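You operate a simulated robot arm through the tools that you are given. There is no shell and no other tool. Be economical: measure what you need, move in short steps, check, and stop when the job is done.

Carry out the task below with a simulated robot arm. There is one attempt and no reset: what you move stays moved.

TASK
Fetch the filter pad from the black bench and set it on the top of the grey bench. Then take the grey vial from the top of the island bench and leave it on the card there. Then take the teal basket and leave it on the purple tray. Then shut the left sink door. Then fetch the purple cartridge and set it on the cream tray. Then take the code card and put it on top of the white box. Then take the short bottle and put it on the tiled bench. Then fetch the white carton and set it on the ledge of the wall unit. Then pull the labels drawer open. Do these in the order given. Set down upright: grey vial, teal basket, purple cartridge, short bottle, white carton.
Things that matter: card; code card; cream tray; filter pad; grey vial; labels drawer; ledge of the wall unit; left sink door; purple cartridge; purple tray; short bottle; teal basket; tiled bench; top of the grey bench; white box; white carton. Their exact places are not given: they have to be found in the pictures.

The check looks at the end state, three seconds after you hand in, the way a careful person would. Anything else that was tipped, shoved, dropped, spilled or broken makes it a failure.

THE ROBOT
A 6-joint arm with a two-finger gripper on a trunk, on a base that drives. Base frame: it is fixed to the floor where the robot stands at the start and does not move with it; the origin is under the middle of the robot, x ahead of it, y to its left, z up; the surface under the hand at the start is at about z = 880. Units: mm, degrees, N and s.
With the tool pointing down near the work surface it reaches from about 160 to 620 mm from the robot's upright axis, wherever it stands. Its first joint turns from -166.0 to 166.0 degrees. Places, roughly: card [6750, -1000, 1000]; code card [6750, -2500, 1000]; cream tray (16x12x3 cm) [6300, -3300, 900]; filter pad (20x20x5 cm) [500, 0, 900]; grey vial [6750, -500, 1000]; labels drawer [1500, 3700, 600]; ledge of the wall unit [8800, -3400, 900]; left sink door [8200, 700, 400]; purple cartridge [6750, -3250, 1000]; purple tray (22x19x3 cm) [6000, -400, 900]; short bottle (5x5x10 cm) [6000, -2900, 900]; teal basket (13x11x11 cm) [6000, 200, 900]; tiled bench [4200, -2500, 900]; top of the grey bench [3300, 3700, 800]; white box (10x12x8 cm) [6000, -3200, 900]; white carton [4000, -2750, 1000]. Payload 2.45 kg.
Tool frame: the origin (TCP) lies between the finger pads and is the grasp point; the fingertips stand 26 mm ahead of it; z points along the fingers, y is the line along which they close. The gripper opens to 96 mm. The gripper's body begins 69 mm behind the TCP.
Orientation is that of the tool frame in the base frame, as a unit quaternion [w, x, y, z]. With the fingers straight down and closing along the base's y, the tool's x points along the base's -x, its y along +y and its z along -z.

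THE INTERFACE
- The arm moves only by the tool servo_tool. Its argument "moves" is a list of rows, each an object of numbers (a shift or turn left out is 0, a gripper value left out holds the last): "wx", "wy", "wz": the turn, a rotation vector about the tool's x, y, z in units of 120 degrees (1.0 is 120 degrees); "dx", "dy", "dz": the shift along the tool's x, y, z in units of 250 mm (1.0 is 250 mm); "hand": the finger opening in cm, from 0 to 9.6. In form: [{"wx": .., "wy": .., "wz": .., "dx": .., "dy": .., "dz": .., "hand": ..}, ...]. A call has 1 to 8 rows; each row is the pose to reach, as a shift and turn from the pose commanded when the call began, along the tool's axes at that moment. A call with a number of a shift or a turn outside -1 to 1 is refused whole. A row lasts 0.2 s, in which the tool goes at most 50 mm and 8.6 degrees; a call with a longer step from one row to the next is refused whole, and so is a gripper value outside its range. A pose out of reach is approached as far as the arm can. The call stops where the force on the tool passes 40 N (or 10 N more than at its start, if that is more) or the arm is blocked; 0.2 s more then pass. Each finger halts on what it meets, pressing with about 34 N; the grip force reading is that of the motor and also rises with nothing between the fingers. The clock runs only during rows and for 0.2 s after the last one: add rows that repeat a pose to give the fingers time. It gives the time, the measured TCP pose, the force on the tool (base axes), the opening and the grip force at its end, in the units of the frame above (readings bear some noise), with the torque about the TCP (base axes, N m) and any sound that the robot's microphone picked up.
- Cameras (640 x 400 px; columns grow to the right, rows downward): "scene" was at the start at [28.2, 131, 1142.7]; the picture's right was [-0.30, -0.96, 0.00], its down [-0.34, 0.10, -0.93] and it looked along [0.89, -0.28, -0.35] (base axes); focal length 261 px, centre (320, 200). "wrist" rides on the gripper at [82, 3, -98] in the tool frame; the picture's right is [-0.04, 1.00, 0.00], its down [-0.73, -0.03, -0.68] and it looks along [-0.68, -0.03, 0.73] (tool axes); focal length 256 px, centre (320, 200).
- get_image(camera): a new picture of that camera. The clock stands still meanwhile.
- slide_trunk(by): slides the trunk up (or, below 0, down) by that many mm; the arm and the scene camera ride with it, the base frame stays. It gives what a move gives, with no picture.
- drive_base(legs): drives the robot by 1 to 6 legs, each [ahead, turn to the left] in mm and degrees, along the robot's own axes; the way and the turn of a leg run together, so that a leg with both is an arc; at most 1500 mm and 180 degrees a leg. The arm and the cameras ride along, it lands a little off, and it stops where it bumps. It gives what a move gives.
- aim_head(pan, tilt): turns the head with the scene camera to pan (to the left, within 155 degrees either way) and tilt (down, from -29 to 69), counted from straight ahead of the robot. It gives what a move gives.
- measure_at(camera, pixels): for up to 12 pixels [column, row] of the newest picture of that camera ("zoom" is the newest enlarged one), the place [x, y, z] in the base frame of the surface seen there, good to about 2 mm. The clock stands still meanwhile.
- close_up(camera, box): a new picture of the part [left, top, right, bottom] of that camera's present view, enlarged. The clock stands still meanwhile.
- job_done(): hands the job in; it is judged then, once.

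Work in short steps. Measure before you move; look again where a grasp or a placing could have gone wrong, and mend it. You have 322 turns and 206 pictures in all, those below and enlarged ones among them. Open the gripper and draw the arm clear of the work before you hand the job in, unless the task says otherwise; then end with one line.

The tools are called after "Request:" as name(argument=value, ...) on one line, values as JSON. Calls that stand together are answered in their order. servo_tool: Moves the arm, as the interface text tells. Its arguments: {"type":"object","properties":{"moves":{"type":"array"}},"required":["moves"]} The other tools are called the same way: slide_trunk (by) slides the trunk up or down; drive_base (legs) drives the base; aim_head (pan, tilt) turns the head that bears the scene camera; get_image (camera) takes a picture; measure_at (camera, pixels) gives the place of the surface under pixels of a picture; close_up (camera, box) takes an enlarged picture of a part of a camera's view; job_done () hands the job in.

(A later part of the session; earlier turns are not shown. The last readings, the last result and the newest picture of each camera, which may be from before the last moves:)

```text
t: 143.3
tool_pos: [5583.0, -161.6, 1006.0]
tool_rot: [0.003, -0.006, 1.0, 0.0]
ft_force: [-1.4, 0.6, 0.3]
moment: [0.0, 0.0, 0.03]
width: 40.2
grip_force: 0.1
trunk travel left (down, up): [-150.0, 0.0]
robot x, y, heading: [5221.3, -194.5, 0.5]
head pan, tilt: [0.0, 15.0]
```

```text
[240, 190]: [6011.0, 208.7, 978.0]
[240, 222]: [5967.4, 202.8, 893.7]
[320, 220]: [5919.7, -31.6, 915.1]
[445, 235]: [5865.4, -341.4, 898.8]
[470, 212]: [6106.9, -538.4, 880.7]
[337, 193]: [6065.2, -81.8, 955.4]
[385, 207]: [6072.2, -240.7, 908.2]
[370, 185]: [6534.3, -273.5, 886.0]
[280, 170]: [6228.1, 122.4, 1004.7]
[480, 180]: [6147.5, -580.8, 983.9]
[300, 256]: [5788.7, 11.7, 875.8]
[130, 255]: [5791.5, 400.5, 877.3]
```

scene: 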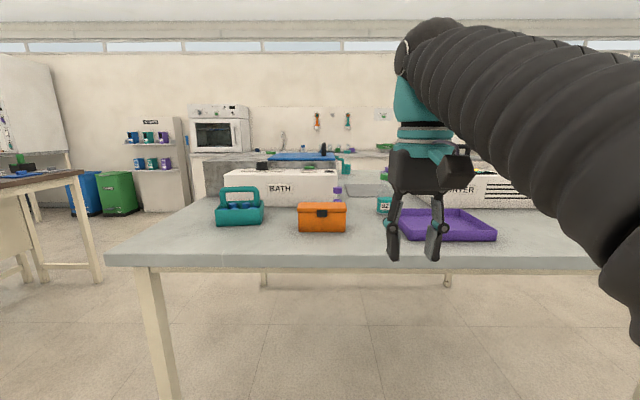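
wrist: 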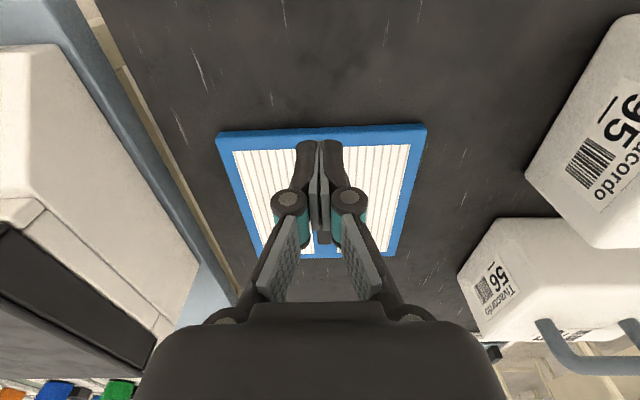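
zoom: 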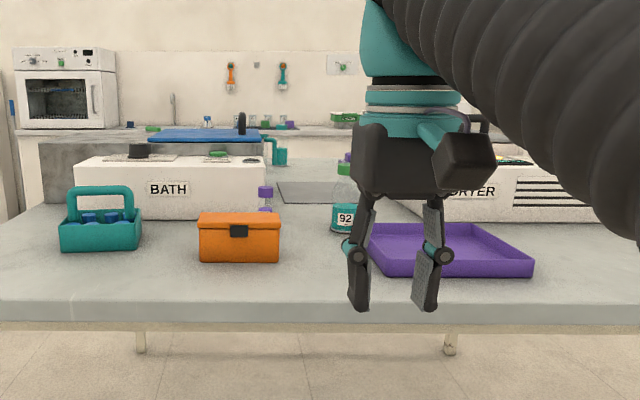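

The vial and card are on the far side of the island. I go around the north end, stopping to look first.

Request:
drive_base(legs=[[0, 89.5], [1450, 0], [0, -90]])

Request:
aim_head(pan=-15, tilt=12)

Request:
get_image(camera="scene")

Request:
measure_at(camera="scene", pixels=[[100, 300], [200, 250], [320, 260], [320, 220], [320, 300], [400, 250], [250, 210], [380, 200], [420, 240], [150, 280], [260, 240]])

```text
t: 158.2
tool_pos: [5561.6, 1300.2, 1006.1]
tool_rot: [0.001, -0.006, 1.0, 0.0]
ft_force: [-1.0, 0.5, -0.1]
moment: [0.01, 0.0, -0.03]
width: 39.8
grip_force: 0.0
trunk travel left (down, up): [-150.0, 0.0]
robot x, y, heading: [5204.9, 1267.3, 0.8]
head pan, tilt: [0.0, 15.0]
```

```text
t: 159.0
tool_pos: [5562.4, 1300.1, 1006.9]
tool_rot: [0.001, -0.005, 1.0, -0.001]
ft_force: [-1.1, 0.0, 0.1]
moment: [0.01, 0.05, -0.01]
width: 40.0
grip_force: 0.1
trunk travel left (down, up): [-150.0, 0.0]
robot x, y, heading: [5203.2, 1265.3, 0.4]
head pan, tilt: [-15.0, 12.0]
```

```text
173 pictures are left
```

scene: 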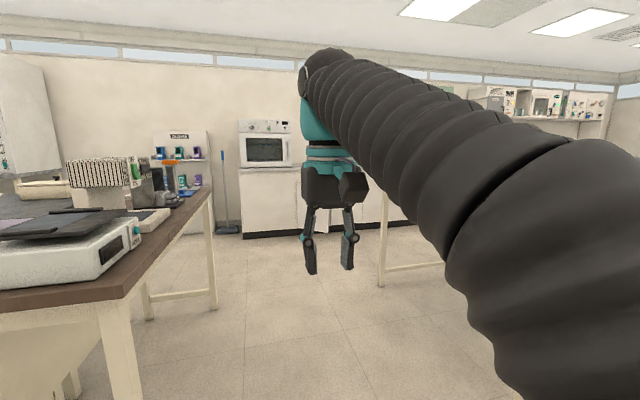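

```text
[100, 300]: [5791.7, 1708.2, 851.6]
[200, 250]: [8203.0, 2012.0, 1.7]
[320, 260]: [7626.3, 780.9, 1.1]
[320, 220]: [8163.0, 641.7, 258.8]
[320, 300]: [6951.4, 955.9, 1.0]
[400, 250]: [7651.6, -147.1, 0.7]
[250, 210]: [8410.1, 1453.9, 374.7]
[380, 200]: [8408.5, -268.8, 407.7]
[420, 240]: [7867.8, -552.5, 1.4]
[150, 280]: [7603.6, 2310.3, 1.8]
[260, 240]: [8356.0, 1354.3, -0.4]
```

Clear floor through to x≈7600. I drive to about (7430, 1280), turn south and look.

Request:
drive_base(legs=[[0, -2], [1500, 0], [720, 0], [0, -88]])

Request:
aim_head(pan=15, tilt=20)

Request:
get_image(camera="scene")

```text
t: 174.1
tool_pos: [7455.6, 870.8, 1006.6]
tool_rot: [0.001, 0.697, 0.717, -0.001]
ft_force: [0.5, 1.2, 0.1]
moment: [0.02, -0.03, -0.03]
width: 40.1
grip_force: 0.2
trunk travel left (down, up): [-150.0, 0.0]
robot x, y, heading: [7413.8, 1231.1, -88.2]
head pan, tilt: [-15.0, 12.0]
```

```text
t: 175.0
tool_pos: [7455.7, 871.8, 1006.0]
tool_rot: [0.002, 0.697, 0.717, -0.001]
ft_force: [0.4, 0.9, 0.7]
moment: [0.0, 0.0, 0.01]
width: 39.9
grip_force: 0.1
trunk travel left (down, up): [-150.0, 0.0]
robot x, y, heading: [7415.0, 1238.7, -88.2]
head pan, tilt: [15.0, 20.0]
```

```text
172 pictures are left
```

scene: 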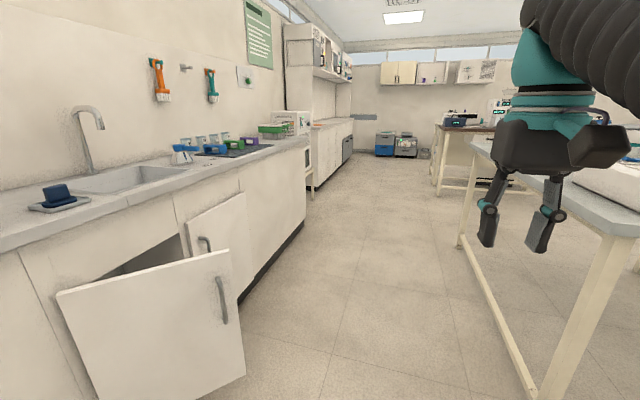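

I note the open sink door here for later. I measure the island's far edge and the aisle.

Request:
measure_at(camera="scene", pixels=[[545, 390], [464, 242], [480, 150], [600, 225], [60, 295], [228, 255], [222, 300], [243, 380], [205, 243], [285, 250], [436, 190], [380, 200]])

Request:
close_up(camera="scene", box=[40, 160, 340, 400])

```text
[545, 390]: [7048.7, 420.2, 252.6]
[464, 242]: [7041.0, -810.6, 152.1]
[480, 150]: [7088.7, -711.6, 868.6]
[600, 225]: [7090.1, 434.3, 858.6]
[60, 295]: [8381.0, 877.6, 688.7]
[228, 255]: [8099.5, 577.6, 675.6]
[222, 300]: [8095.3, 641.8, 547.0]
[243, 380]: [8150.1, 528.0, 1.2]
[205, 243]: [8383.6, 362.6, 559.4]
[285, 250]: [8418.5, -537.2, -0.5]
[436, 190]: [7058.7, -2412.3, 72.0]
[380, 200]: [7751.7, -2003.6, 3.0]
```

```text
1.67 times, centred on (190, 280) of scene
```

zoom: 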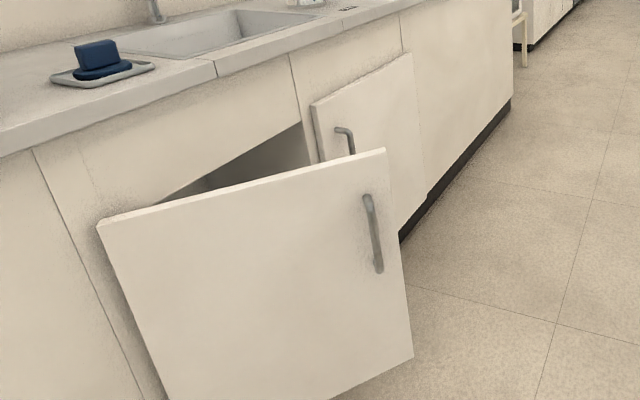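

Drive south to y≈-600 beside the island's far side and turn to face it.

Request:
drive_base(legs=[[0, -1.8], [1500, 0], [300, 0], [0, -90]])

Request:
aim_head(pan=0, tilt=22)

Request:
get_image(camera="scene")

```text
t: 188.3
tool_pos: [7045.4, -596.6, 1006.0]
tool_rot: [0.0, 1.0, -0.006, -0.001]
ft_force: [1.0, 1.0, 0.5]
moment: [0.01, 0.0, 0.01]
width: 39.8
grip_force: 0.1
trunk travel left (down, up): [-150.0, 0.0]
robot x, y, heading: [7408.1, -567.9, 179.4]
head pan, tilt: [15.0, 20.0]
```

```text
t: 189.1
tool_pos: [7044.8, -598.2, 1005.4]
tool_rot: [0.0, 1.0, -0.005, -0.002]
ft_force: [-0.4, -0.3, 0.1]
moment: [0.0, -0.01, 0.01]
width: 39.9
grip_force: 0.0
trunk travel left (down, up): [-150.0, 0.0]
robot x, y, heading: [7406.3, -566.4, 179.4]
head pan, tilt: [0.0, 22.0]
```

```text
170 pictures are left
```

scene: 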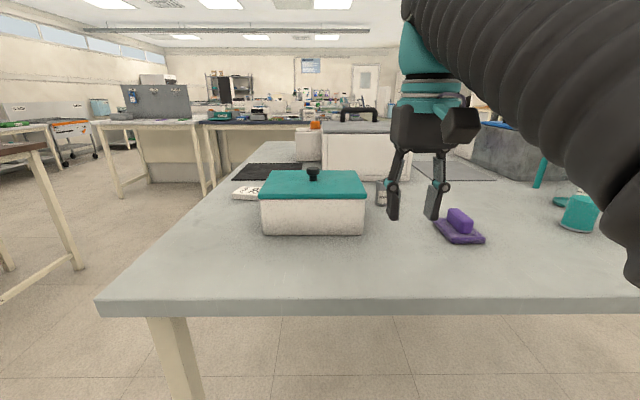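

I zoom in: a grey thing near (382,190) and a white card-like thing at (248,192).

Request:
close_up(camera="scene", box=[210, 130, 510, 270])

Request:
measure_at(camera="scene", pixels=[[382, 186], [380, 200], [248, 190], [238, 192], [313, 180], [313, 230], [265, 232], [362, 232], [460, 237], [400, 170], [300, 300], [265, 172]])

```text
2.13 times, centred on (360, 200) of scene
```

zoom: 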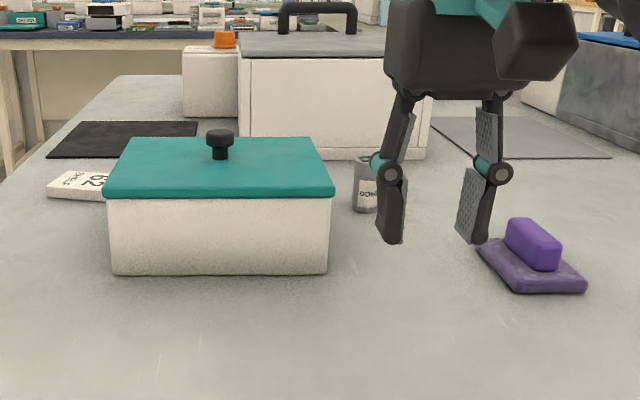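

```text
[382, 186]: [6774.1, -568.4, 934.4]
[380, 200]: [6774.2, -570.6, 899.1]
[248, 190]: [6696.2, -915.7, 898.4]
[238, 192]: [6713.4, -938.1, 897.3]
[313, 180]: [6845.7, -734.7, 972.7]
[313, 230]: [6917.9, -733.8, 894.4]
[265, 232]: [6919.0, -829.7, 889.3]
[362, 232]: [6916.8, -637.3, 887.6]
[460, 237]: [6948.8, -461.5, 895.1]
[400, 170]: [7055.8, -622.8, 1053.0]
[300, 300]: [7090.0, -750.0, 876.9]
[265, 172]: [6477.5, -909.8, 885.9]
```

The vial stands at ≈(6762,-569). I edge forward 70 mm for reach and check for contact.

Request:
drive_base(legs=[[40, 0], [30, 0]])

Request:
get_image(camera="wrist")

```text
t: 190.4
tool_pos: [6975.3, -596.4, 1006.2]
tool_rot: [0.001, 1.0, -0.005, -0.002]
ft_force: [-0.1, -0.1, 0.5]
moment: [0.0, 0.03, 0.01]
width: 39.8
grip_force: 0.1
trunk travel left (down, up): [-150.0, 0.0]
robot x, y, heading: [7336.1, -571.9, 179.2]
head pan, tilt: [0.0, 22.0]
```

```text
168 pictures are left
```

wrist: 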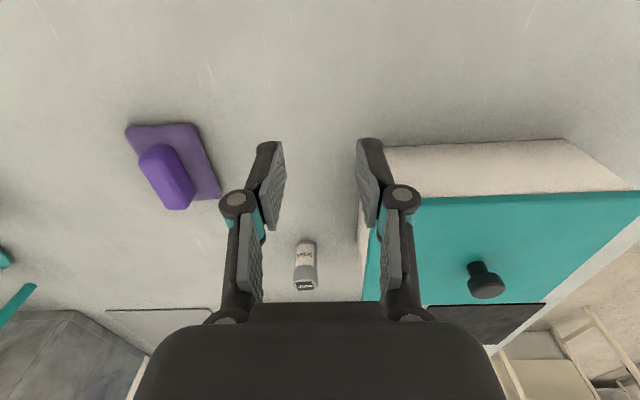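

No bump. I measure the vial closely from the wrist and the scene.

Request:
measure_at(camera="wrist", pixels=[[306, 287], [300, 287], [313, 287], [304, 242], [296, 265], [316, 265], [303, 270]])

Request:
close_up(camera="scene", box=[200, 120, 440, 270])

```text
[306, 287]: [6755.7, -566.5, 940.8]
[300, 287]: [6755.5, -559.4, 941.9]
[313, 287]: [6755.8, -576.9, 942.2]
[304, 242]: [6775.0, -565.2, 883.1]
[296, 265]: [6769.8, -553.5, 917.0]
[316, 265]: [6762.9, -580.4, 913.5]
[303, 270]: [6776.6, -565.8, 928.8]
```

```text
2.67 times, centred on (320, 195) of scene
```

zoom: 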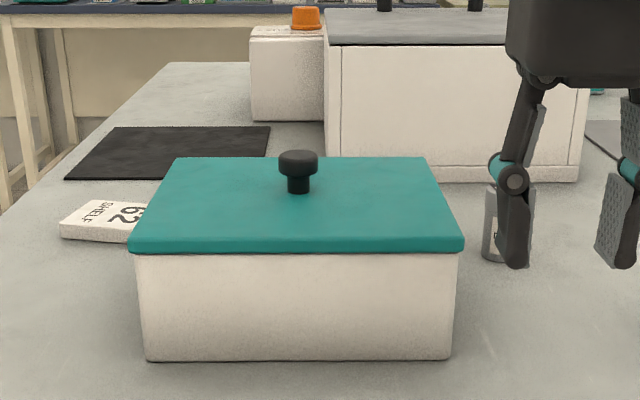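

Vial centre ≈(6763,-567), top 942, Ø≈27. I go down in front of it (x≈6830) with fingers open 6 cm, then will slide forward.

Request:
servo_tool(moves=[{"dx": -0.1, "dy": -0.1, "dz": 0.05, "hand": 6}, {"dx": -0.25, "dy": -0.11, "dz": 0.1}, {"dx": -0.4, "dy": -0.11, "dz": 0.16}, {"dx": -0.55, "dy": -0.11, "dz": 0.22}, {"dx": -0.58, "dy": -0.11, "dz": 0.3}, {"dx": -0.58, "dy": -0.11, "dz": 0.35}, {"dx": -0.58, "dy": -0.11, "dz": 0.35}])

Request:
get_image(camera="wrist")

```text
t: 192.0
tool_pos: [6830.5, -566.5, 919.7]
tool_rot: [0.0, 1.0, -0.005, -0.002]
ft_force: [-0.1, -0.5, -1.3]
moment: [0.0, 0.02, 0.03]
width: 60.0
grip_force: 0.1
trunk travel left (down, up): [-150.0, 0.0]
robot x, y, heading: [7339.2, -571.0, 179.3]
head pan, tilt: [0.0, 22.0]
```

```text
166 pictures are left
```

wrist: 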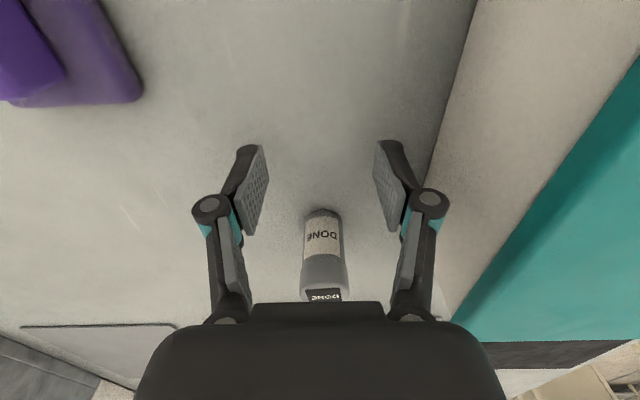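

Vial lies between the fingers' lines. Slide forward 67 mm and close.

Request:
servo_tool(moves=[{"dx": -0.13}, {"dx": -0.26}, {"dx": -0.268}, {"dx": -0.268, "hand": 0}, {"dx": -0.268, "hand": 0}, {"dx": -0.268, "hand": 0}])

Request:
get_image(camera="wrist")

```text
t: 193.4
tool_pos: [6763.0, -565.4, 919.2]
tool_rot: [0.0, 1.0, -0.005, -0.002]
ft_force: [-0.4, 0.3, 0.7]
moment: [0.0, -0.01, -0.01]
width: 30.5
grip_force: 34.4
trunk travel left (down, up): [-150.0, 0.0]
robot x, y, heading: [7334.3, -568.9, 179.5]
head pan, tilt: [0.0, 22.0]
```

```text
165 pictures are left
```

wrist: 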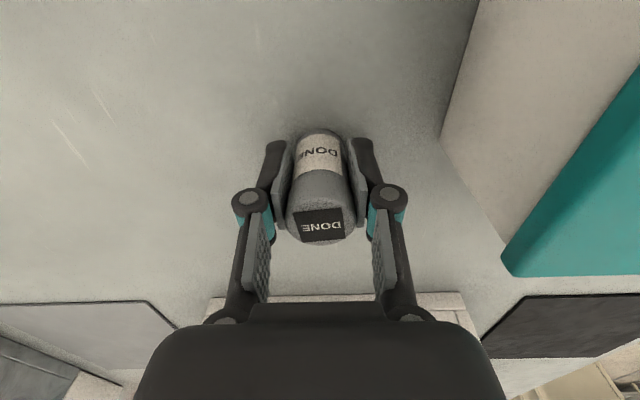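

Gripped (30.5 mm). Lift and draw back gently.

Request:
servo_tool(moves=[{"dz": -0.04}, {"dx": 0.04, "dz": -0.09}, {"dx": 0.12, "dz": -0.14}, {"dx": 0.22, "dz": -0.19}, {"dx": 0.32, "dz": -0.24}, {"dx": 0.42, "dz": -0.28}, {"dx": 0.52, "dz": -0.31}, {"dx": 0.62, "dz": -0.34}])

Request:
aim_head(pan=35, tilt=25)

Request:
get_image(camera="scene")

```text
t: 195.2
tool_pos: [6918.3, -567.6, 1002.5]
tool_rot: [0.0, 1.0, -0.006, -0.002]
ft_force: [0.4, -0.2, -0.4]
moment: [-0.01, -0.01, 0.02]
width: 29.9
grip_force: 34.5
trunk travel left (down, up): [-150.0, 0.0]
robot x, y, heading: [7337.9, -568.1, 179.5]
head pan, tilt: [0.0, 22.0]
```

```text
t: 196.2
tool_pos: [6919.0, -567.8, 1003.7]
tool_rot: [-0.001, 1.0, -0.005, -0.001]
ft_force: [0.2, -0.2, -0.9]
moment: [0.01, 0.04, 0.03]
width: 30.3
grip_force: 34.1
trunk travel left (down, up): [-150.0, 0.0]
robot x, y, heading: [7337.0, -570.5, 179.4]
head pan, tilt: [35.0, 25.0]
```

```text
164 pictures are left
```

scene: 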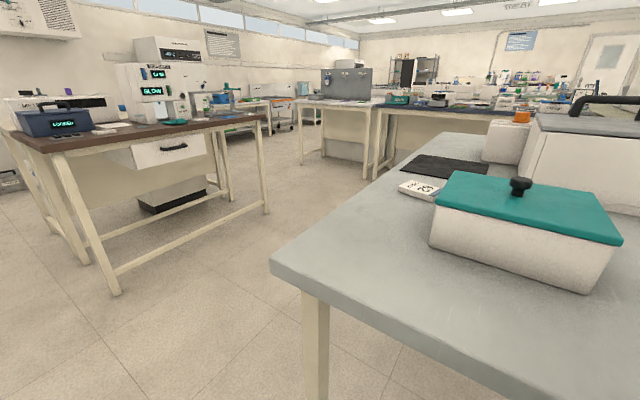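

I need a better view of the card candidates (white "62" piece at (425,188), black mat). I back off, shift south to y≈-930 and face the bench again.

Request:
drive_base(legs=[[-250, 0], [0, 90], [370, 0], [0, -90], [100, 0]])

Request:
aim_head(pan=0, tilt=25)

Request:
get_image(camera="scene")

Request:
close_up(camera="scene", box=[180, 130, 480, 300])

```text
t: 208.4
tool_pos: [7061.8, -933.6, 1003.9]
tool_rot: [0.0, 1.0, -0.011, -0.003]
ft_force: [0.2, -0.1, -0.7]
moment: [-0.02, 0.0, -0.01]
width: 30.2
grip_force: 33.7
trunk travel left (down, up): [-150.0, 0.0]
robot x, y, heading: [7475.8, -940.6, 179.0]
head pan, tilt: [35.0, 25.0]
```

```text
t: 209.4
tool_pos: [7061.2, -935.8, 1003.6]
tool_rot: [0.0, 1.0, -0.011, -0.002]
ft_force: [0.0, 0.6, -0.1]
moment: [-0.05, -0.02, 0.02]
width: 30.0
grip_force: 34.1
trunk travel left (down, up): [-150.0, 0.0]
robot x, y, heading: [7482.0, -937.2, 179.0]
head pan, tilt: [0.0, 25.0]
```

```text
163 pictures are left
```

scene: 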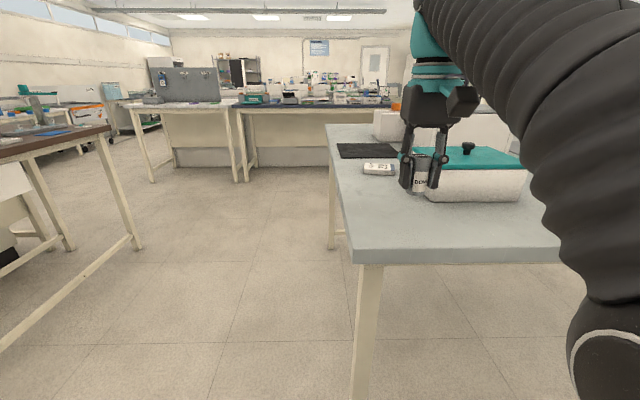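

```text
2.13 times, centred on (330, 215) of scene
```

zoom: 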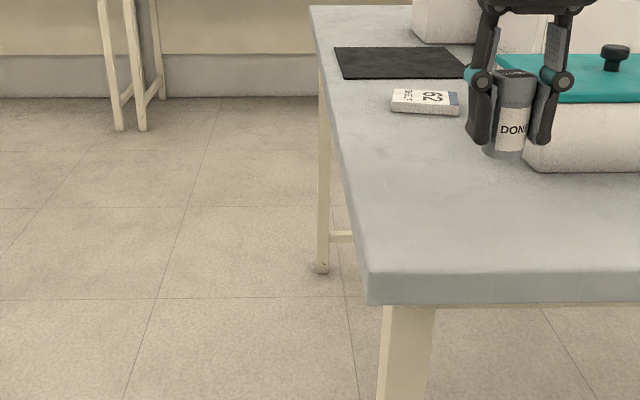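

I zoom onto the white "62" piece and measure its corners.

Request:
close_up(camera="scene", box=[330, 135, 430, 200])

Request:
measure_at(camera="scene", pixels=[[365, 164], [392, 165], [363, 172], [394, 173], [378, 168], [365, 150], [340, 146], [405, 148]])

```text
6.15 times, centred on (380, 168) of scene
```

zoom: 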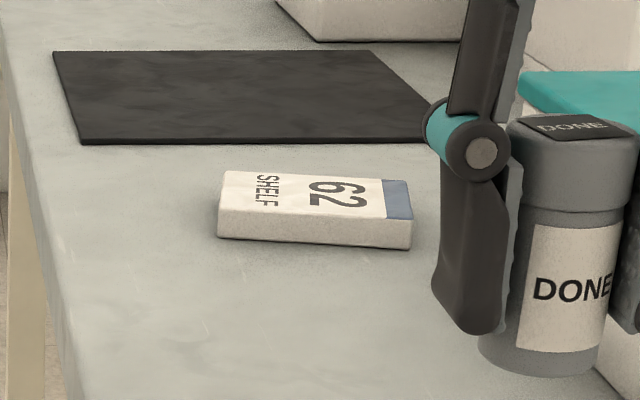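

```text
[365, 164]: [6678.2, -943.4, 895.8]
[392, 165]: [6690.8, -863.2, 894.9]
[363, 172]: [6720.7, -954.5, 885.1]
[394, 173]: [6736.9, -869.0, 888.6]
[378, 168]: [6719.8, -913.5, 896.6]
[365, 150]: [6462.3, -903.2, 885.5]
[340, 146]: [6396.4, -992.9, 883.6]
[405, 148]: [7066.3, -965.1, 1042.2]
```

That is the card ("SHELF 62"), centre ≈(6705,-909), top ≈896. It's better reached from the bench's south end; I drive to about (6704,-1430) facing +y.

Request:
drive_base(legs=[[0, 91], [510, 0], [0, -90], [775, 0], [0, -90]])

Request:
aim_head(pan=10, tilt=35)

Request:
get_image(camera="scene")

```text
t: 227.7
tool_pos: [6709.2, -1045.8, 1003.2]
tool_rot: [-0.001, 0.711, -0.703, -0.001]
ft_force: [-0.5, 0.4, -0.6]
moment: [0.01, 0.01, 0.02]
width: 30.0
grip_force: 34.1
trunk travel left (down, up): [-150.0, 0.0]
robot x, y, heading: [6717.9, -1463.5, 90.7]
head pan, tilt: [0.0, 25.0]
```

```text
t: 228.5
tool_pos: [6709.0, -1046.5, 1003.9]
tool_rot: [-0.001, 0.711, -0.703, -0.001]
ft_force: [0.1, -0.8, 0.1]
moment: [-0.04, -0.03, -0.01]
width: 29.6
grip_force: 34.1
trunk travel left (down, up): [-150.0, 0.0]
robot x, y, heading: [6720.7, -1464.2, 90.4]
head pan, tilt: [10.0, 35.0]
```

```text
160 pictures are left
```

scene: 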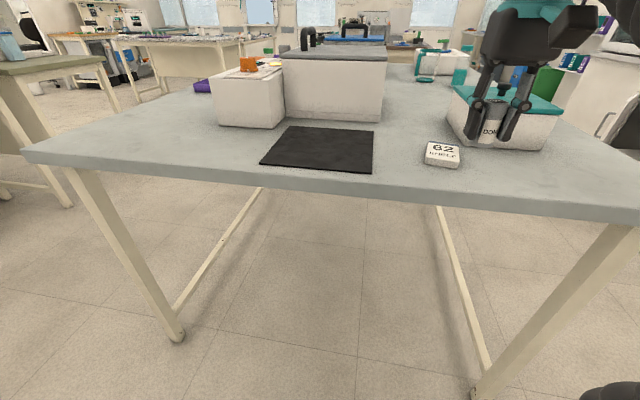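

Request:
close_up(camera="scene", box=[380, 110, 540, 210])

Request:
measure_at(camera="zoom", pixels=[[190, 132], [312, 148], [178, 205], [310, 215], [245, 180], [320, 175], [215, 130], [200, 300]])

```text
4.00 times, centred on (460, 160) of scene
```

zoom: 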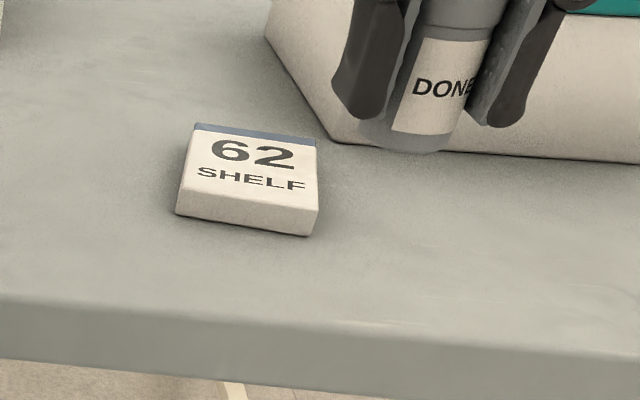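

```text
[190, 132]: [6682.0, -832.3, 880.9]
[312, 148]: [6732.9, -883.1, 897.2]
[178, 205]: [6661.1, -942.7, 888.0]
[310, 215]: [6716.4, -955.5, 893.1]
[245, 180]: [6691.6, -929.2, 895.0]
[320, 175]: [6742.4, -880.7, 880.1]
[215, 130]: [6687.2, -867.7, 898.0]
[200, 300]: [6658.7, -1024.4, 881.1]
```

Card centre ≈(6697,-909), top 896. I move over it, slowly, to z≈945.

Request:
servo_tool(moves=[{"dx": -0.06, "dz": 0.04}, {"dx": -0.14, "dy": 0.02, "dz": 0.08}, {"dx": -0.24, "dy": 0.038, "dz": 0.12}, {"dx": -0.34, "dy": 0.038, "dz": 0.16}, {"dx": -0.44, "dy": 0.038, "dz": 0.19}, {"dx": -0.52, "dy": 0.038, "dz": 0.21}, {"dx": -0.544, "dy": 0.038, "dz": 0.225}, {"dx": -0.544, "dy": 0.038, "dz": 0.225}])

Request:
get_image(camera="wrist")

Request:
close_up(camera="scene", box=[380, 110, 540, 210])

```text
t: 230.3
tool_pos: [6698.8, -909.5, 948.4]
tool_rot: [-0.002, 0.711, -0.703, 0.0]
ft_force: [0.0, -0.4, 0.4]
moment: [0.0, 0.01, -0.02]
width: 30.0
grip_force: 34.3
trunk travel left (down, up): [-150.0, 0.0]
robot x, y, heading: [6715.6, -1457.1, 90.9]
head pan, tilt: [10.0, 35.0]
```

```text
158 pictures are left
```

wrist: 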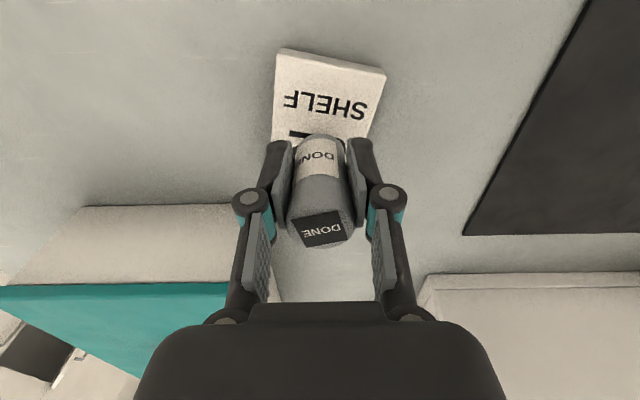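

```text
4.00 times, centred on (460, 160) of scene
```

zoom: 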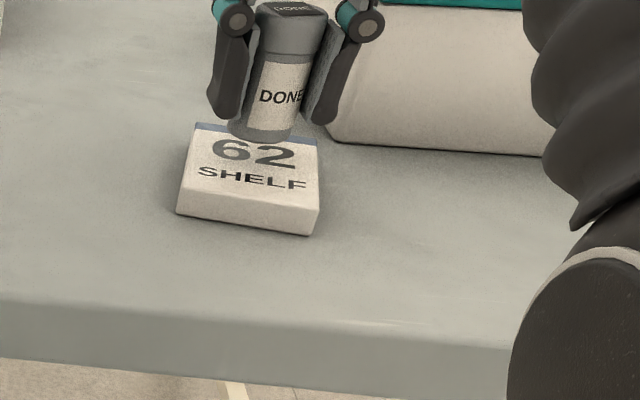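

Vial is over the card. Lower gently to touch.

Request:
servo_tool(moves=[{"dx": 0.01, "dz": 0.02}, {"dx": 0.02, "dz": 0.035}, {"dx": 0.02, "dz": 0.045}, {"dx": 0.02, "dz": 0.045}])

Request:
close_up(camera="scene", box=[380, 110, 540, 210])

```text
t: 231.3
tool_pos: [6699.2, -916.4, 937.4]
tool_rot: [0.0, 0.711, -0.703, -0.001]
ft_force: [0.8, 0.6, -1.1]
moment: [-0.01, 0.0, -0.02]
width: 29.9
grip_force: 33.7
trunk travel left (down, up): [-150.0, 0.0]
robot x, y, heading: [6720.3, -1464.7, 90.7]
head pan, tilt: [10.0, 35.0]
```

```text
4.00 times, centred on (460, 160) of scene
```

zoom: 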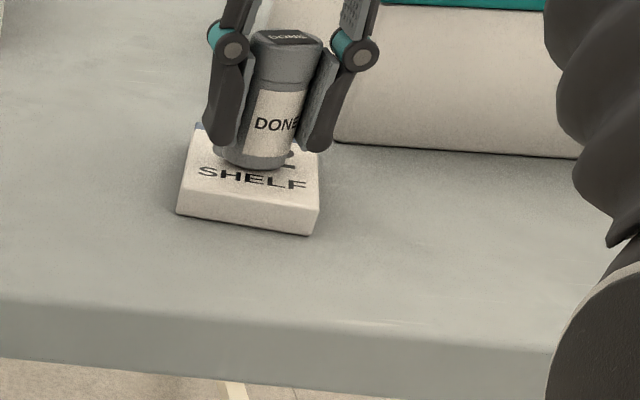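

Almost down; another 3 mm in small steps.

Request:
servo_tool(moves=[{"dz": 0.004}, {"dz": 0.008}, {"dz": 0.012}, {"dz": 0.012}])

```text
t: 232.3
tool_pos: [6698.6, -914.7, 934.2]
tool_rot: [-0.001, 0.711, -0.704, -0.001]
ft_force: [0.9, 1.9, 8.5]
moment: [0.11, 0.0, -0.04]
width: 29.7
grip_force: 33.6
trunk travel left (down, up): [-150.0, 0.0]
robot x, y, heading: [6718.0, -1464.1, 90.7]
head pan, tilt: [10.0, 35.0]
```

Contact. Open a little slowly, then lift away.

Request:
servo_tool(moves=[{"dz": -0.004, "hand": 4}, {"dz": -0.004, "hand": 5.5}, {"dz": -0.004, "hand": 5.5}, {"dz": -0.1}, {"dz": -0.2}, {"dx": 0.1, "dz": -0.25}])

Request:
close_up(camera="scene", box=[380, 110, 540, 210])

```text
t: 233.7
tool_pos: [6697.3, -941.9, 990.0]
tool_rot: [-0.003, 0.711, -0.703, -0.002]
ft_force: [0.1, 0.9, -0.3]
moment: [-0.03, 0.0, -0.02]
width: 54.9
grip_force: 0.1
out of reach, approached as far as the arm can: row 6
trunk travel left (down, up): [-150.0, 0.0]
robot x, y, heading: [6715.2, -1464.3, 90.8]
head pan, tilt: [10.0, 35.0]
```

```text
4.00 times, centred on (460, 160) of scene
```

zoom: 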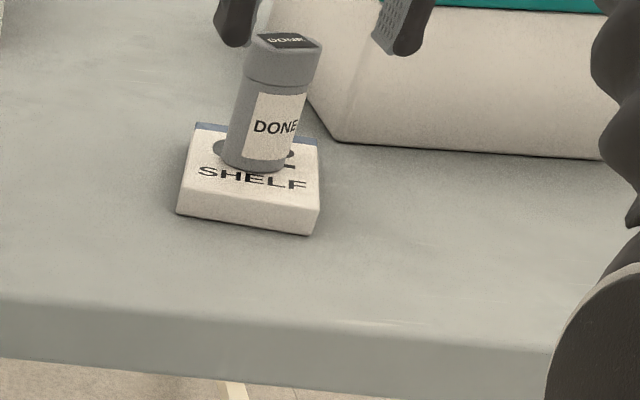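

Vial stands upright on the card. I retract and drive round to the west side for the teal basket.

Request:
servo_tool(moves=[{"dx": 0.15, "dz": -0.03}, {"dx": 0.3, "dz": -0.06}, {"dx": 0.45, "dz": -0.08}, {"dx": 0.6, "dz": -0.08}, {"dx": 0.6, "dz": -0.08}])

Request:
drive_base(legs=[[0, 89.3], [1310, 0], [0, -90], [1500, 0], [120, 0], [0, -90]])

Request:
aim_head(pan=15, tilt=25)

Request:
get_image(camera="scene")

```text
t: 234.9
tool_pos: [6700.3, -1090.7, 1011.9]
tool_rot: [-0.002, 0.71, -0.704, -0.001]
ft_force: [0.4, 0.3, 0.4]
moment: [-0.01, 0.01, 0.03]
width: 54.7
grip_force: 0.0
trunk travel left (down, up): [-150.0, 0.0]
robot x, y, heading: [6716.9, -1467.0, 90.7]
head pan, tilt: [10.0, 35.0]
```

```text
t: 260.6
tool_pos: [5804.8, 150.6, 1011.3]
tool_rot: [0.002, 0.011, 1.0, 0.0]
ft_force: [-0.5, 0.1, 0.1]
moment: [-0.01, -0.02, -0.01]
width: 54.9
grip_force: 0.0
trunk travel left (down, up): [-150.0, 0.0]
robot x, y, heading: [5432.4, 147.6, -1.4]
head pan, tilt: [10.0, 35.0]
```

```text
t: 261.3
tool_pos: [5803.9, 151.0, 1010.9]
tool_rot: [0.002, 0.011, 1.0, 0.0]
ft_force: [-0.5, -0.1, -0.2]
moment: [-0.02, -0.01, -0.01]
width: 55.0
grip_force: 0.1
trunk travel left (down, up): [-150.0, 0.0]
robot x, y, heading: [5429.3, 145.3, -1.1]
head pan, tilt: [15.0, 25.0]
```

```text
154 pictures are left
```

scene: 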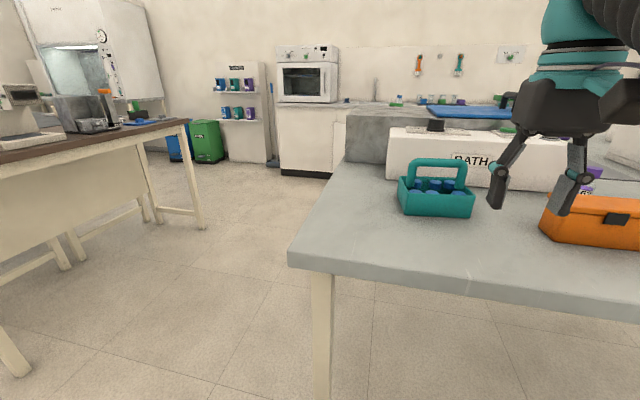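

I zoom in on the basket and measure its handle.

Request:
close_up(camera="scene", box=[380, 140, 500, 230])

Request:
measure_at(camera="zoom", pixels=[[170, 115], [310, 105], [448, 115], [165, 180], [450, 185], [120, 230], [130, 360], [500, 290], [490, 390], [310, 92], [310, 130], [280, 190]])

```text
4.44 times, centred on (440, 185) of scene
```

zoom: 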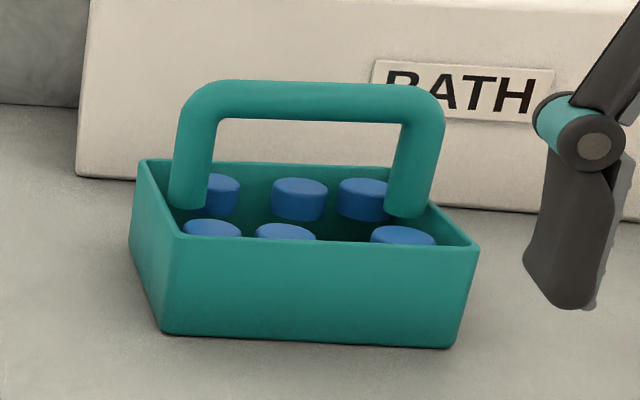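

```text
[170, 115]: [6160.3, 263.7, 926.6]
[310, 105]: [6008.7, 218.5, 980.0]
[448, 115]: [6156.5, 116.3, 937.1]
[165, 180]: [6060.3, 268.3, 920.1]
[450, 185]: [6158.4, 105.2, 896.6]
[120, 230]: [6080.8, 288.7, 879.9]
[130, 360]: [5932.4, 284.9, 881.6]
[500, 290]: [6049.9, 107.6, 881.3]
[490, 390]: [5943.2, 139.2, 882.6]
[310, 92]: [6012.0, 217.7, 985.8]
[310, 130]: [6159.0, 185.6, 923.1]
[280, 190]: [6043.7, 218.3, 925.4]
```

The handle's bar runs along y. I measure more exact handle points.

Request:
measure_at(camera="zoom", pixels=[[195, 120], [425, 120], [230, 100], [400, 102], [188, 180], [408, 195], [315, 85], [315, 115], [175, 300], [450, 310], [145, 175], [470, 238]])

```text
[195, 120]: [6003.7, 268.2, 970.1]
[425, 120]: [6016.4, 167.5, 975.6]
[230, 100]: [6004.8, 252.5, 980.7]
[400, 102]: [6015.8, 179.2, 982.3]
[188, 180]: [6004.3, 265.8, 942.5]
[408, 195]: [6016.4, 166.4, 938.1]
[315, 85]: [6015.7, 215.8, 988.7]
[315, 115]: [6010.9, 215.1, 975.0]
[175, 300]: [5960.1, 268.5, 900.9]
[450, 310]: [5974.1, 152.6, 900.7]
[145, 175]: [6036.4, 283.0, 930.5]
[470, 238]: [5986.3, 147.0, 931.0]
```

Bar centre ≈(6018,217,980), yawed ~7°. I turn the tool ~82° so the fingers close across it, then drive 110 mm closer.

Request:
servo_tool(moves=[{"wz": 0.07}, {"wz": 0.14}, {"wz": 0.21}, {"wz": 0.28}, {"wz": 0.35}, {"wz": 0.42}, {"wz": 0.49}, {"wz": 0.56}])

Request:
servo_tool(moves=[{"wz": 0.06}, {"wz": 0.123}, {"wz": 0.123}])

Request:
drive_base(legs=[[110, 0]])

Request:
get_image(camera="scene")

```text
t: 263.1
tool_pos: [5802.7, 150.2, 1010.7]
tool_rot: [0.002, 0.563, 0.826, 0.001]
ft_force: [0.5, 0.4, 0.1]
moment: [0.04, 0.01, -0.01]
width: 54.9
grip_force: 0.1
trunk travel left (down, up): [-150.0, 0.0]
robot x, y, heading: [5431.6, 145.3, -1.5]
head pan, tilt: [15.0, 25.0]
```

```text
t: 263.9
tool_pos: [5803.7, 149.6, 1010.2]
tool_rot: [0.001, 0.665, 0.747, 0.0]
ft_force: [1.0, 0.5, 0.1]
moment: [0.01, -0.01, -0.01]
width: 55.1
grip_force: 0.0
trunk travel left (down, up): [-150.0, 0.0]
robot x, y, heading: [5430.5, 149.9, -1.1]
head pan, tilt: [15.0, 25.0]
```

```text
t: 265.1
tool_pos: [5911.9, 147.0, 1010.1]
tool_rot: [0.001, 0.665, 0.747, 0.001]
ft_force: [-0.1, 0.5, 0.4]
moment: [0.01, -0.05, 0.02]
width: 55.0
grip_force: 0.0
trunk travel left (down, up): [-150.0, 0.0]
robot x, y, heading: [5542.4, 144.2, -1.4]
head pan, tilt: [15.0, 25.0]
```

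```text
152 pictures are left
```

scene: 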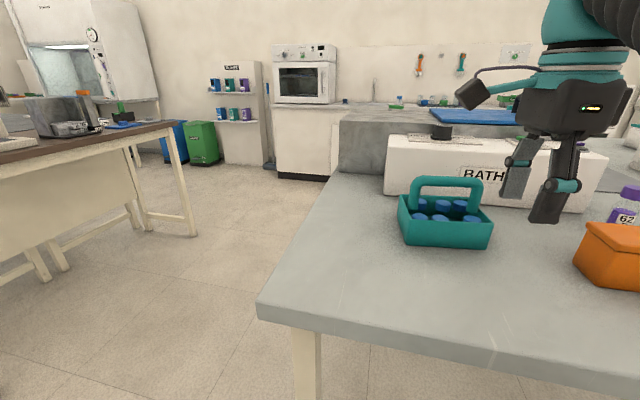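

I will enter along the bar's line from its south end, straddling it: first go to (6029,112,985) with the hand open 8 cm.

Request:
servo_tool(moves=[{"dx": -0.19, "hand": 8}, {"dx": -0.19, "dy": 0.1, "dz": 0.05}, {"dx": -0.193, "dy": 0.25, "dz": 0.1}, {"dx": -0.193, "dy": 0.4, "dz": 0.1}, {"dx": -0.193, "dy": 0.449, "dz": 0.1}, {"dx": -0.193, "dy": 0.449, "dz": 0.1}])

Request:
get_image(camera="scene")

Request:
get_image(camera="wrist")

```text
t: 266.5
tool_pos: [6030.0, 111.6, 986.7]
tool_rot: [0.002, 0.665, 0.747, 0.0]
ft_force: [-0.5, -0.2, 0.7]
moment: [0.0, -0.01, -0.01]
width: 80.1
grip_force: 0.0
trunk travel left (down, up): [-150.0, 0.0]
robot x, y, heading: [5535.7, 141.6, -1.3]
head pan, tilt: [15.0, 25.0]
```

```text
151 pictures are left
```

scene: 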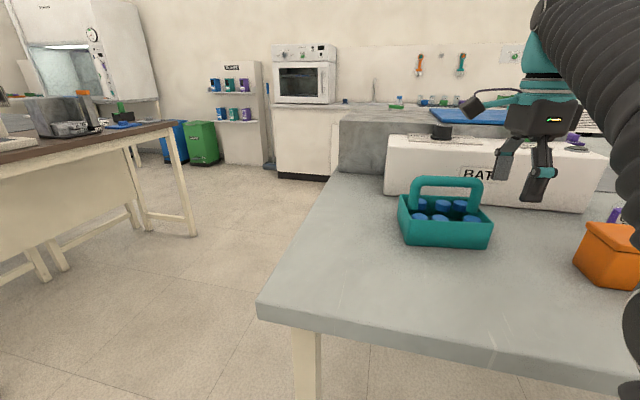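

```text
150 pictures are left
```

wrist: 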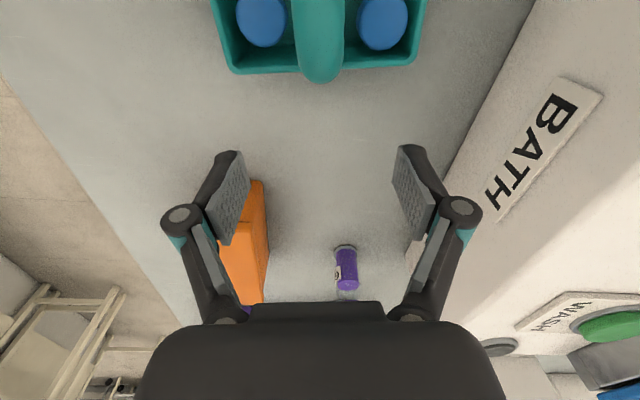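

The bar lines up between the fingers (320,80). I slide along it 106 mm to its middle and close.

Request:
servo_tool(moves=[{"dx": 0.14}, {"dx": 0.28}, {"dx": 0.424}, {"dx": 0.424, "dz": 0.02}, {"dx": 0.424, "dz": 0.02}])

Request:
servo_tool(moves=[{"hand": 0}, {"hand": 0}, {"hand": 0}, {"hand": 0}, {"hand": 0}])

Request:
get_image(camera="wrist")

Request:
close_up(camera="scene", box=[360, 110, 600, 270])

```text
t: 267.7
tool_pos: [6017.5, 218.0, 981.2]
tool_rot: [0.002, 0.664, 0.748, 0.001]
ft_force: [0.3, -0.3, -0.4]
moment: [0.02, -0.04, -0.01]
width: 79.9
grip_force: 0.1
trunk travel left (down, up): [-150.0, 0.0]
robot x, y, heading: [5539.7, 142.6, -1.4]
head pan, tilt: [15.0, 25.0]
```

```text
t: 268.9
tool_pos: [6016.7, 218.3, 981.2]
tool_rot: [0.002, 0.664, 0.747, 0.001]
ft_force: [0.3, 0.2, 2.3]
moment: [-0.02, -0.01, 0.15]
width: 16.2
grip_force: 34.2
trunk travel left (down, up): [-150.0, 0.0]
robot x, y, heading: [5539.7, 143.9, -1.4]
head pan, tilt: [15.0, 25.0]
```

```text
149 pictures are left
```

wrist: 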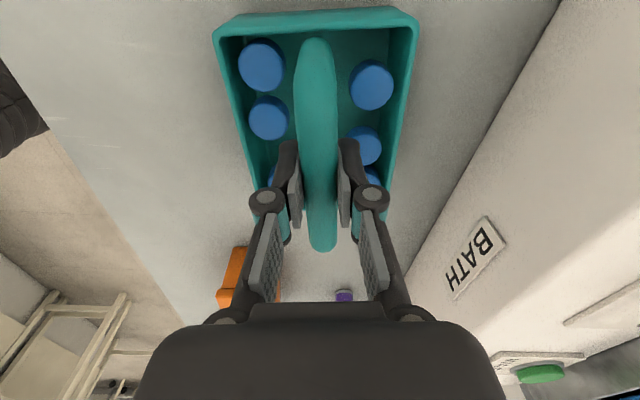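

```text
2.50 times, centred on (480, 190) of scene
```

zoom: 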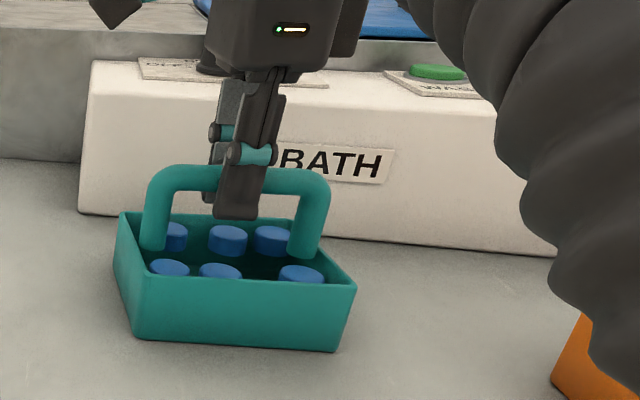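

Gripped. Lift slowly and draw back toward the robot.

Request:
servo_tool(moves=[{"dz": -0.012}, {"dz": -0.025}, {"dy": -0.04, "dz": -0.035}, {"dy": -0.09, "dz": -0.045}, {"dy": -0.15, "dz": -0.055}, {"dy": -0.21, "dz": -0.065}, {"dy": -0.27, "dz": -0.075}, {"dy": -0.33, "dz": -0.085}])

Request:
get_image(camera="scene")

```text
t: 270.7
tool_pos: [5934.9, 208.9, 1002.8]
tool_rot: [0.003, 0.665, 0.747, 0.0]
ft_force: [-0.8, 0.1, -4.3]
moment: [0.0, 0.02, -0.01]
width: 16.1
grip_force: 33.6
trunk travel left (down, up): [-150.0, 0.0]
robot x, y, heading: [5540.6, 138.9, -1.7]
head pan, tilt: [15.0, 25.0]
```

```text
147 pictures are left
```

scene: 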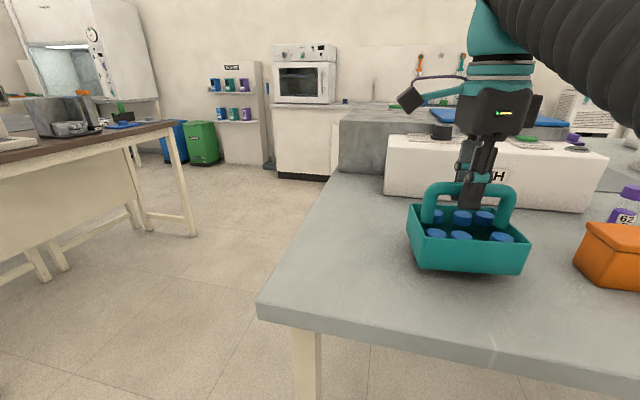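

Lifted with ~20 mm clearance. I look at the tray to fix its position.

Request:
drive_base(legs=[[-250, 0], [0, -88.5], [560, 0], [0, 90]])

Request:
aim_head(pan=0, tilt=25)

Request:
get_image(camera="scene")

```text
t: 282.9
tool_pos: [5689.9, -336.7, 1002.9]
tool_rot: [0.002, 0.654, 0.757, 0.001]
ft_force: [0.5, 0.4, -1.7]
moment: [0.01, 0.0, 0.01]
width: 16.0
grip_force: 34.2
trunk travel left (down, up): [-150.0, 0.0]
robot x, y, heading: [5294.6, -411.6, 0.4]
head pan, tilt: [15.0, 25.0]
```

```text
t: 283.7
tool_pos: [5688.8, -336.3, 1002.7]
tool_rot: [0.002, 0.655, 0.756, 0.002]
ft_force: [-0.4, 0.5, -3.1]
moment: [0.0, 0.0, -0.03]
width: 16.3
grip_force: 33.7
trunk travel left (down, up): [-150.0, 0.0]
robot x, y, heading: [5292.4, -413.5, 0.3]
head pan, tilt: [0.0, 25.0]
```

```text
146 pictures are left
```

scene: 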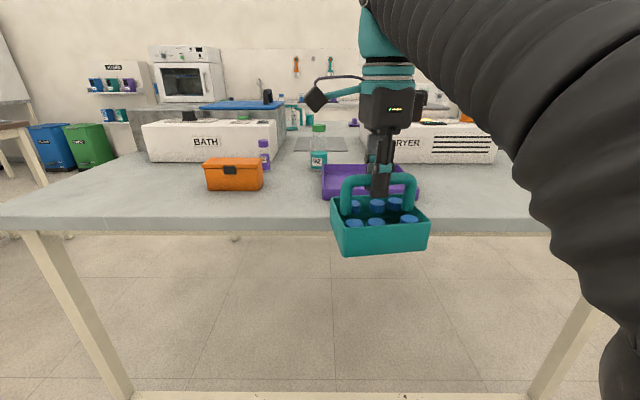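

Request:
close_up(camera="scene", box=[290, 130, 450, 240])

Request:
measure_at(camera="scene", pixels=[[322, 167], [324, 197], [342, 167], [405, 167], [417, 193], [330, 180], [350, 170], [318, 160], [335, 192]])

```text
3.64 times, centred on (370, 185) of scene
```

zoom: 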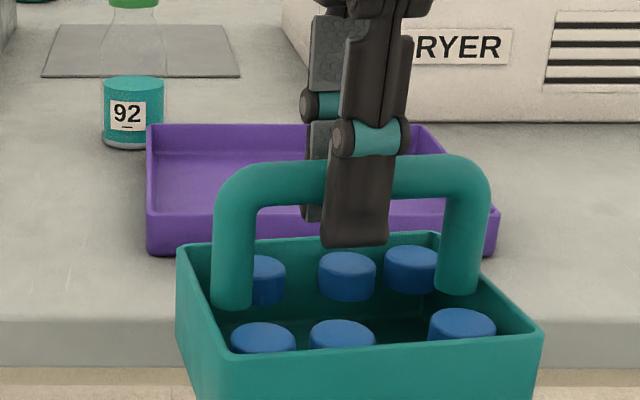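

```text
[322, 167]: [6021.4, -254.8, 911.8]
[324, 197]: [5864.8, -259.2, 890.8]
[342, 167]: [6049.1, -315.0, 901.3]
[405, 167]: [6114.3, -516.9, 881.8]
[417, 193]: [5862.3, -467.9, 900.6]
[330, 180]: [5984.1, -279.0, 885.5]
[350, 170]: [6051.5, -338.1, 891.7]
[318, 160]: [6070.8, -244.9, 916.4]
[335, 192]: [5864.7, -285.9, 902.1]
```

Tray: x 5863–6055, y −255…−470, rim ≈ 908. The basket bottom is at ≈902, so I need more height; I test how high the arm goes nearer in.

Request:
servo_tool(moves=[{"dy": -0.06, "dz": -0.02, "wz": 0.02}, {"dy": -0.12, "dz": -0.05, "wz": 0.045}, {"dy": -0.18, "dz": -0.08, "wz": 0.068}, {"dy": -0.24, "dz": -0.11, "wz": 0.068}, {"dy": -0.3, "dz": -0.14, "wz": 0.068}, {"dy": -0.3, "dz": -0.16, "wz": 0.068}])

```text
t: 285.1
tool_pos: [5618.2, -347.1, 1009.2]
tool_rot: [0.003, 0.706, 0.708, 0.003]
ft_force: [0.3, -0.1, -3.1]
moment: [0.01, -0.02, 0.01]
width: 16.5
grip_force: 34.6
out of reach, approached as far as the arm can: row 3, 4, 5, 6
trunk travel left (down, up): [-150.0, 0.0]
robot x, y, heading: [5290.8, -412.9, 0.6]
head pan, tilt: [0.0, 25.0]
```

Height is capped at ~1010. I'll set the basket down on free bench and regrip lower on the fingers. I look at the bench to the right of the tray.

Request:
aim_head(pan=-45, tilt=25)

Request:
get_image(camera="scene")

Request:
get_image(camera="wrist")

```text
t: 286.2
tool_pos: [5618.7, -345.9, 1010.0]
tool_rot: [0.002, 0.706, 0.708, 0.003]
ft_force: [0.3, -0.2, -2.7]
moment: [0.0, 0.04, -0.06]
width: 16.2
grip_force: 33.9
trunk travel left (down, up): [-150.0, 0.0]
robot x, y, heading: [5294.8, -411.3, 0.5]
head pan, tilt: [-45.0, 25.0]
```

```text
144 pictures are left
```

scene: 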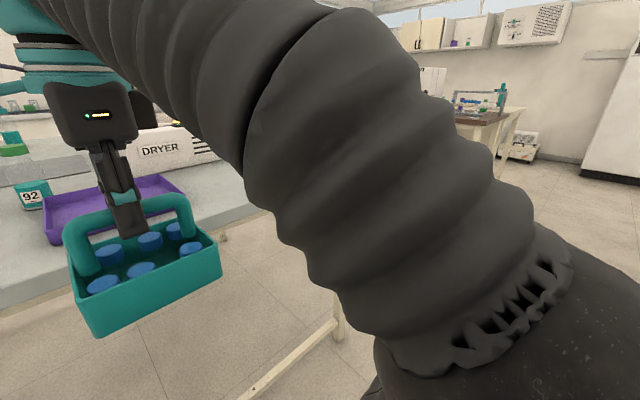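

```text
143 pictures are left
```

wrist: 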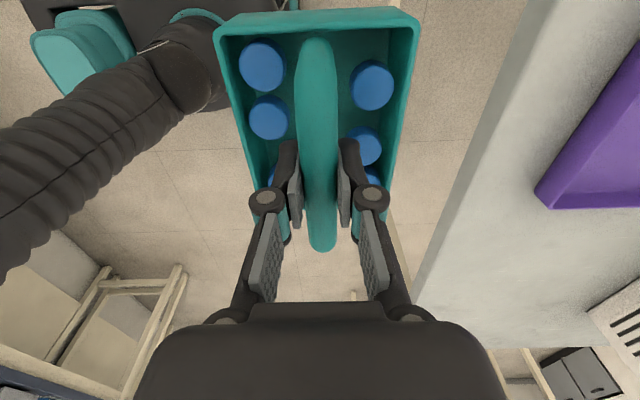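

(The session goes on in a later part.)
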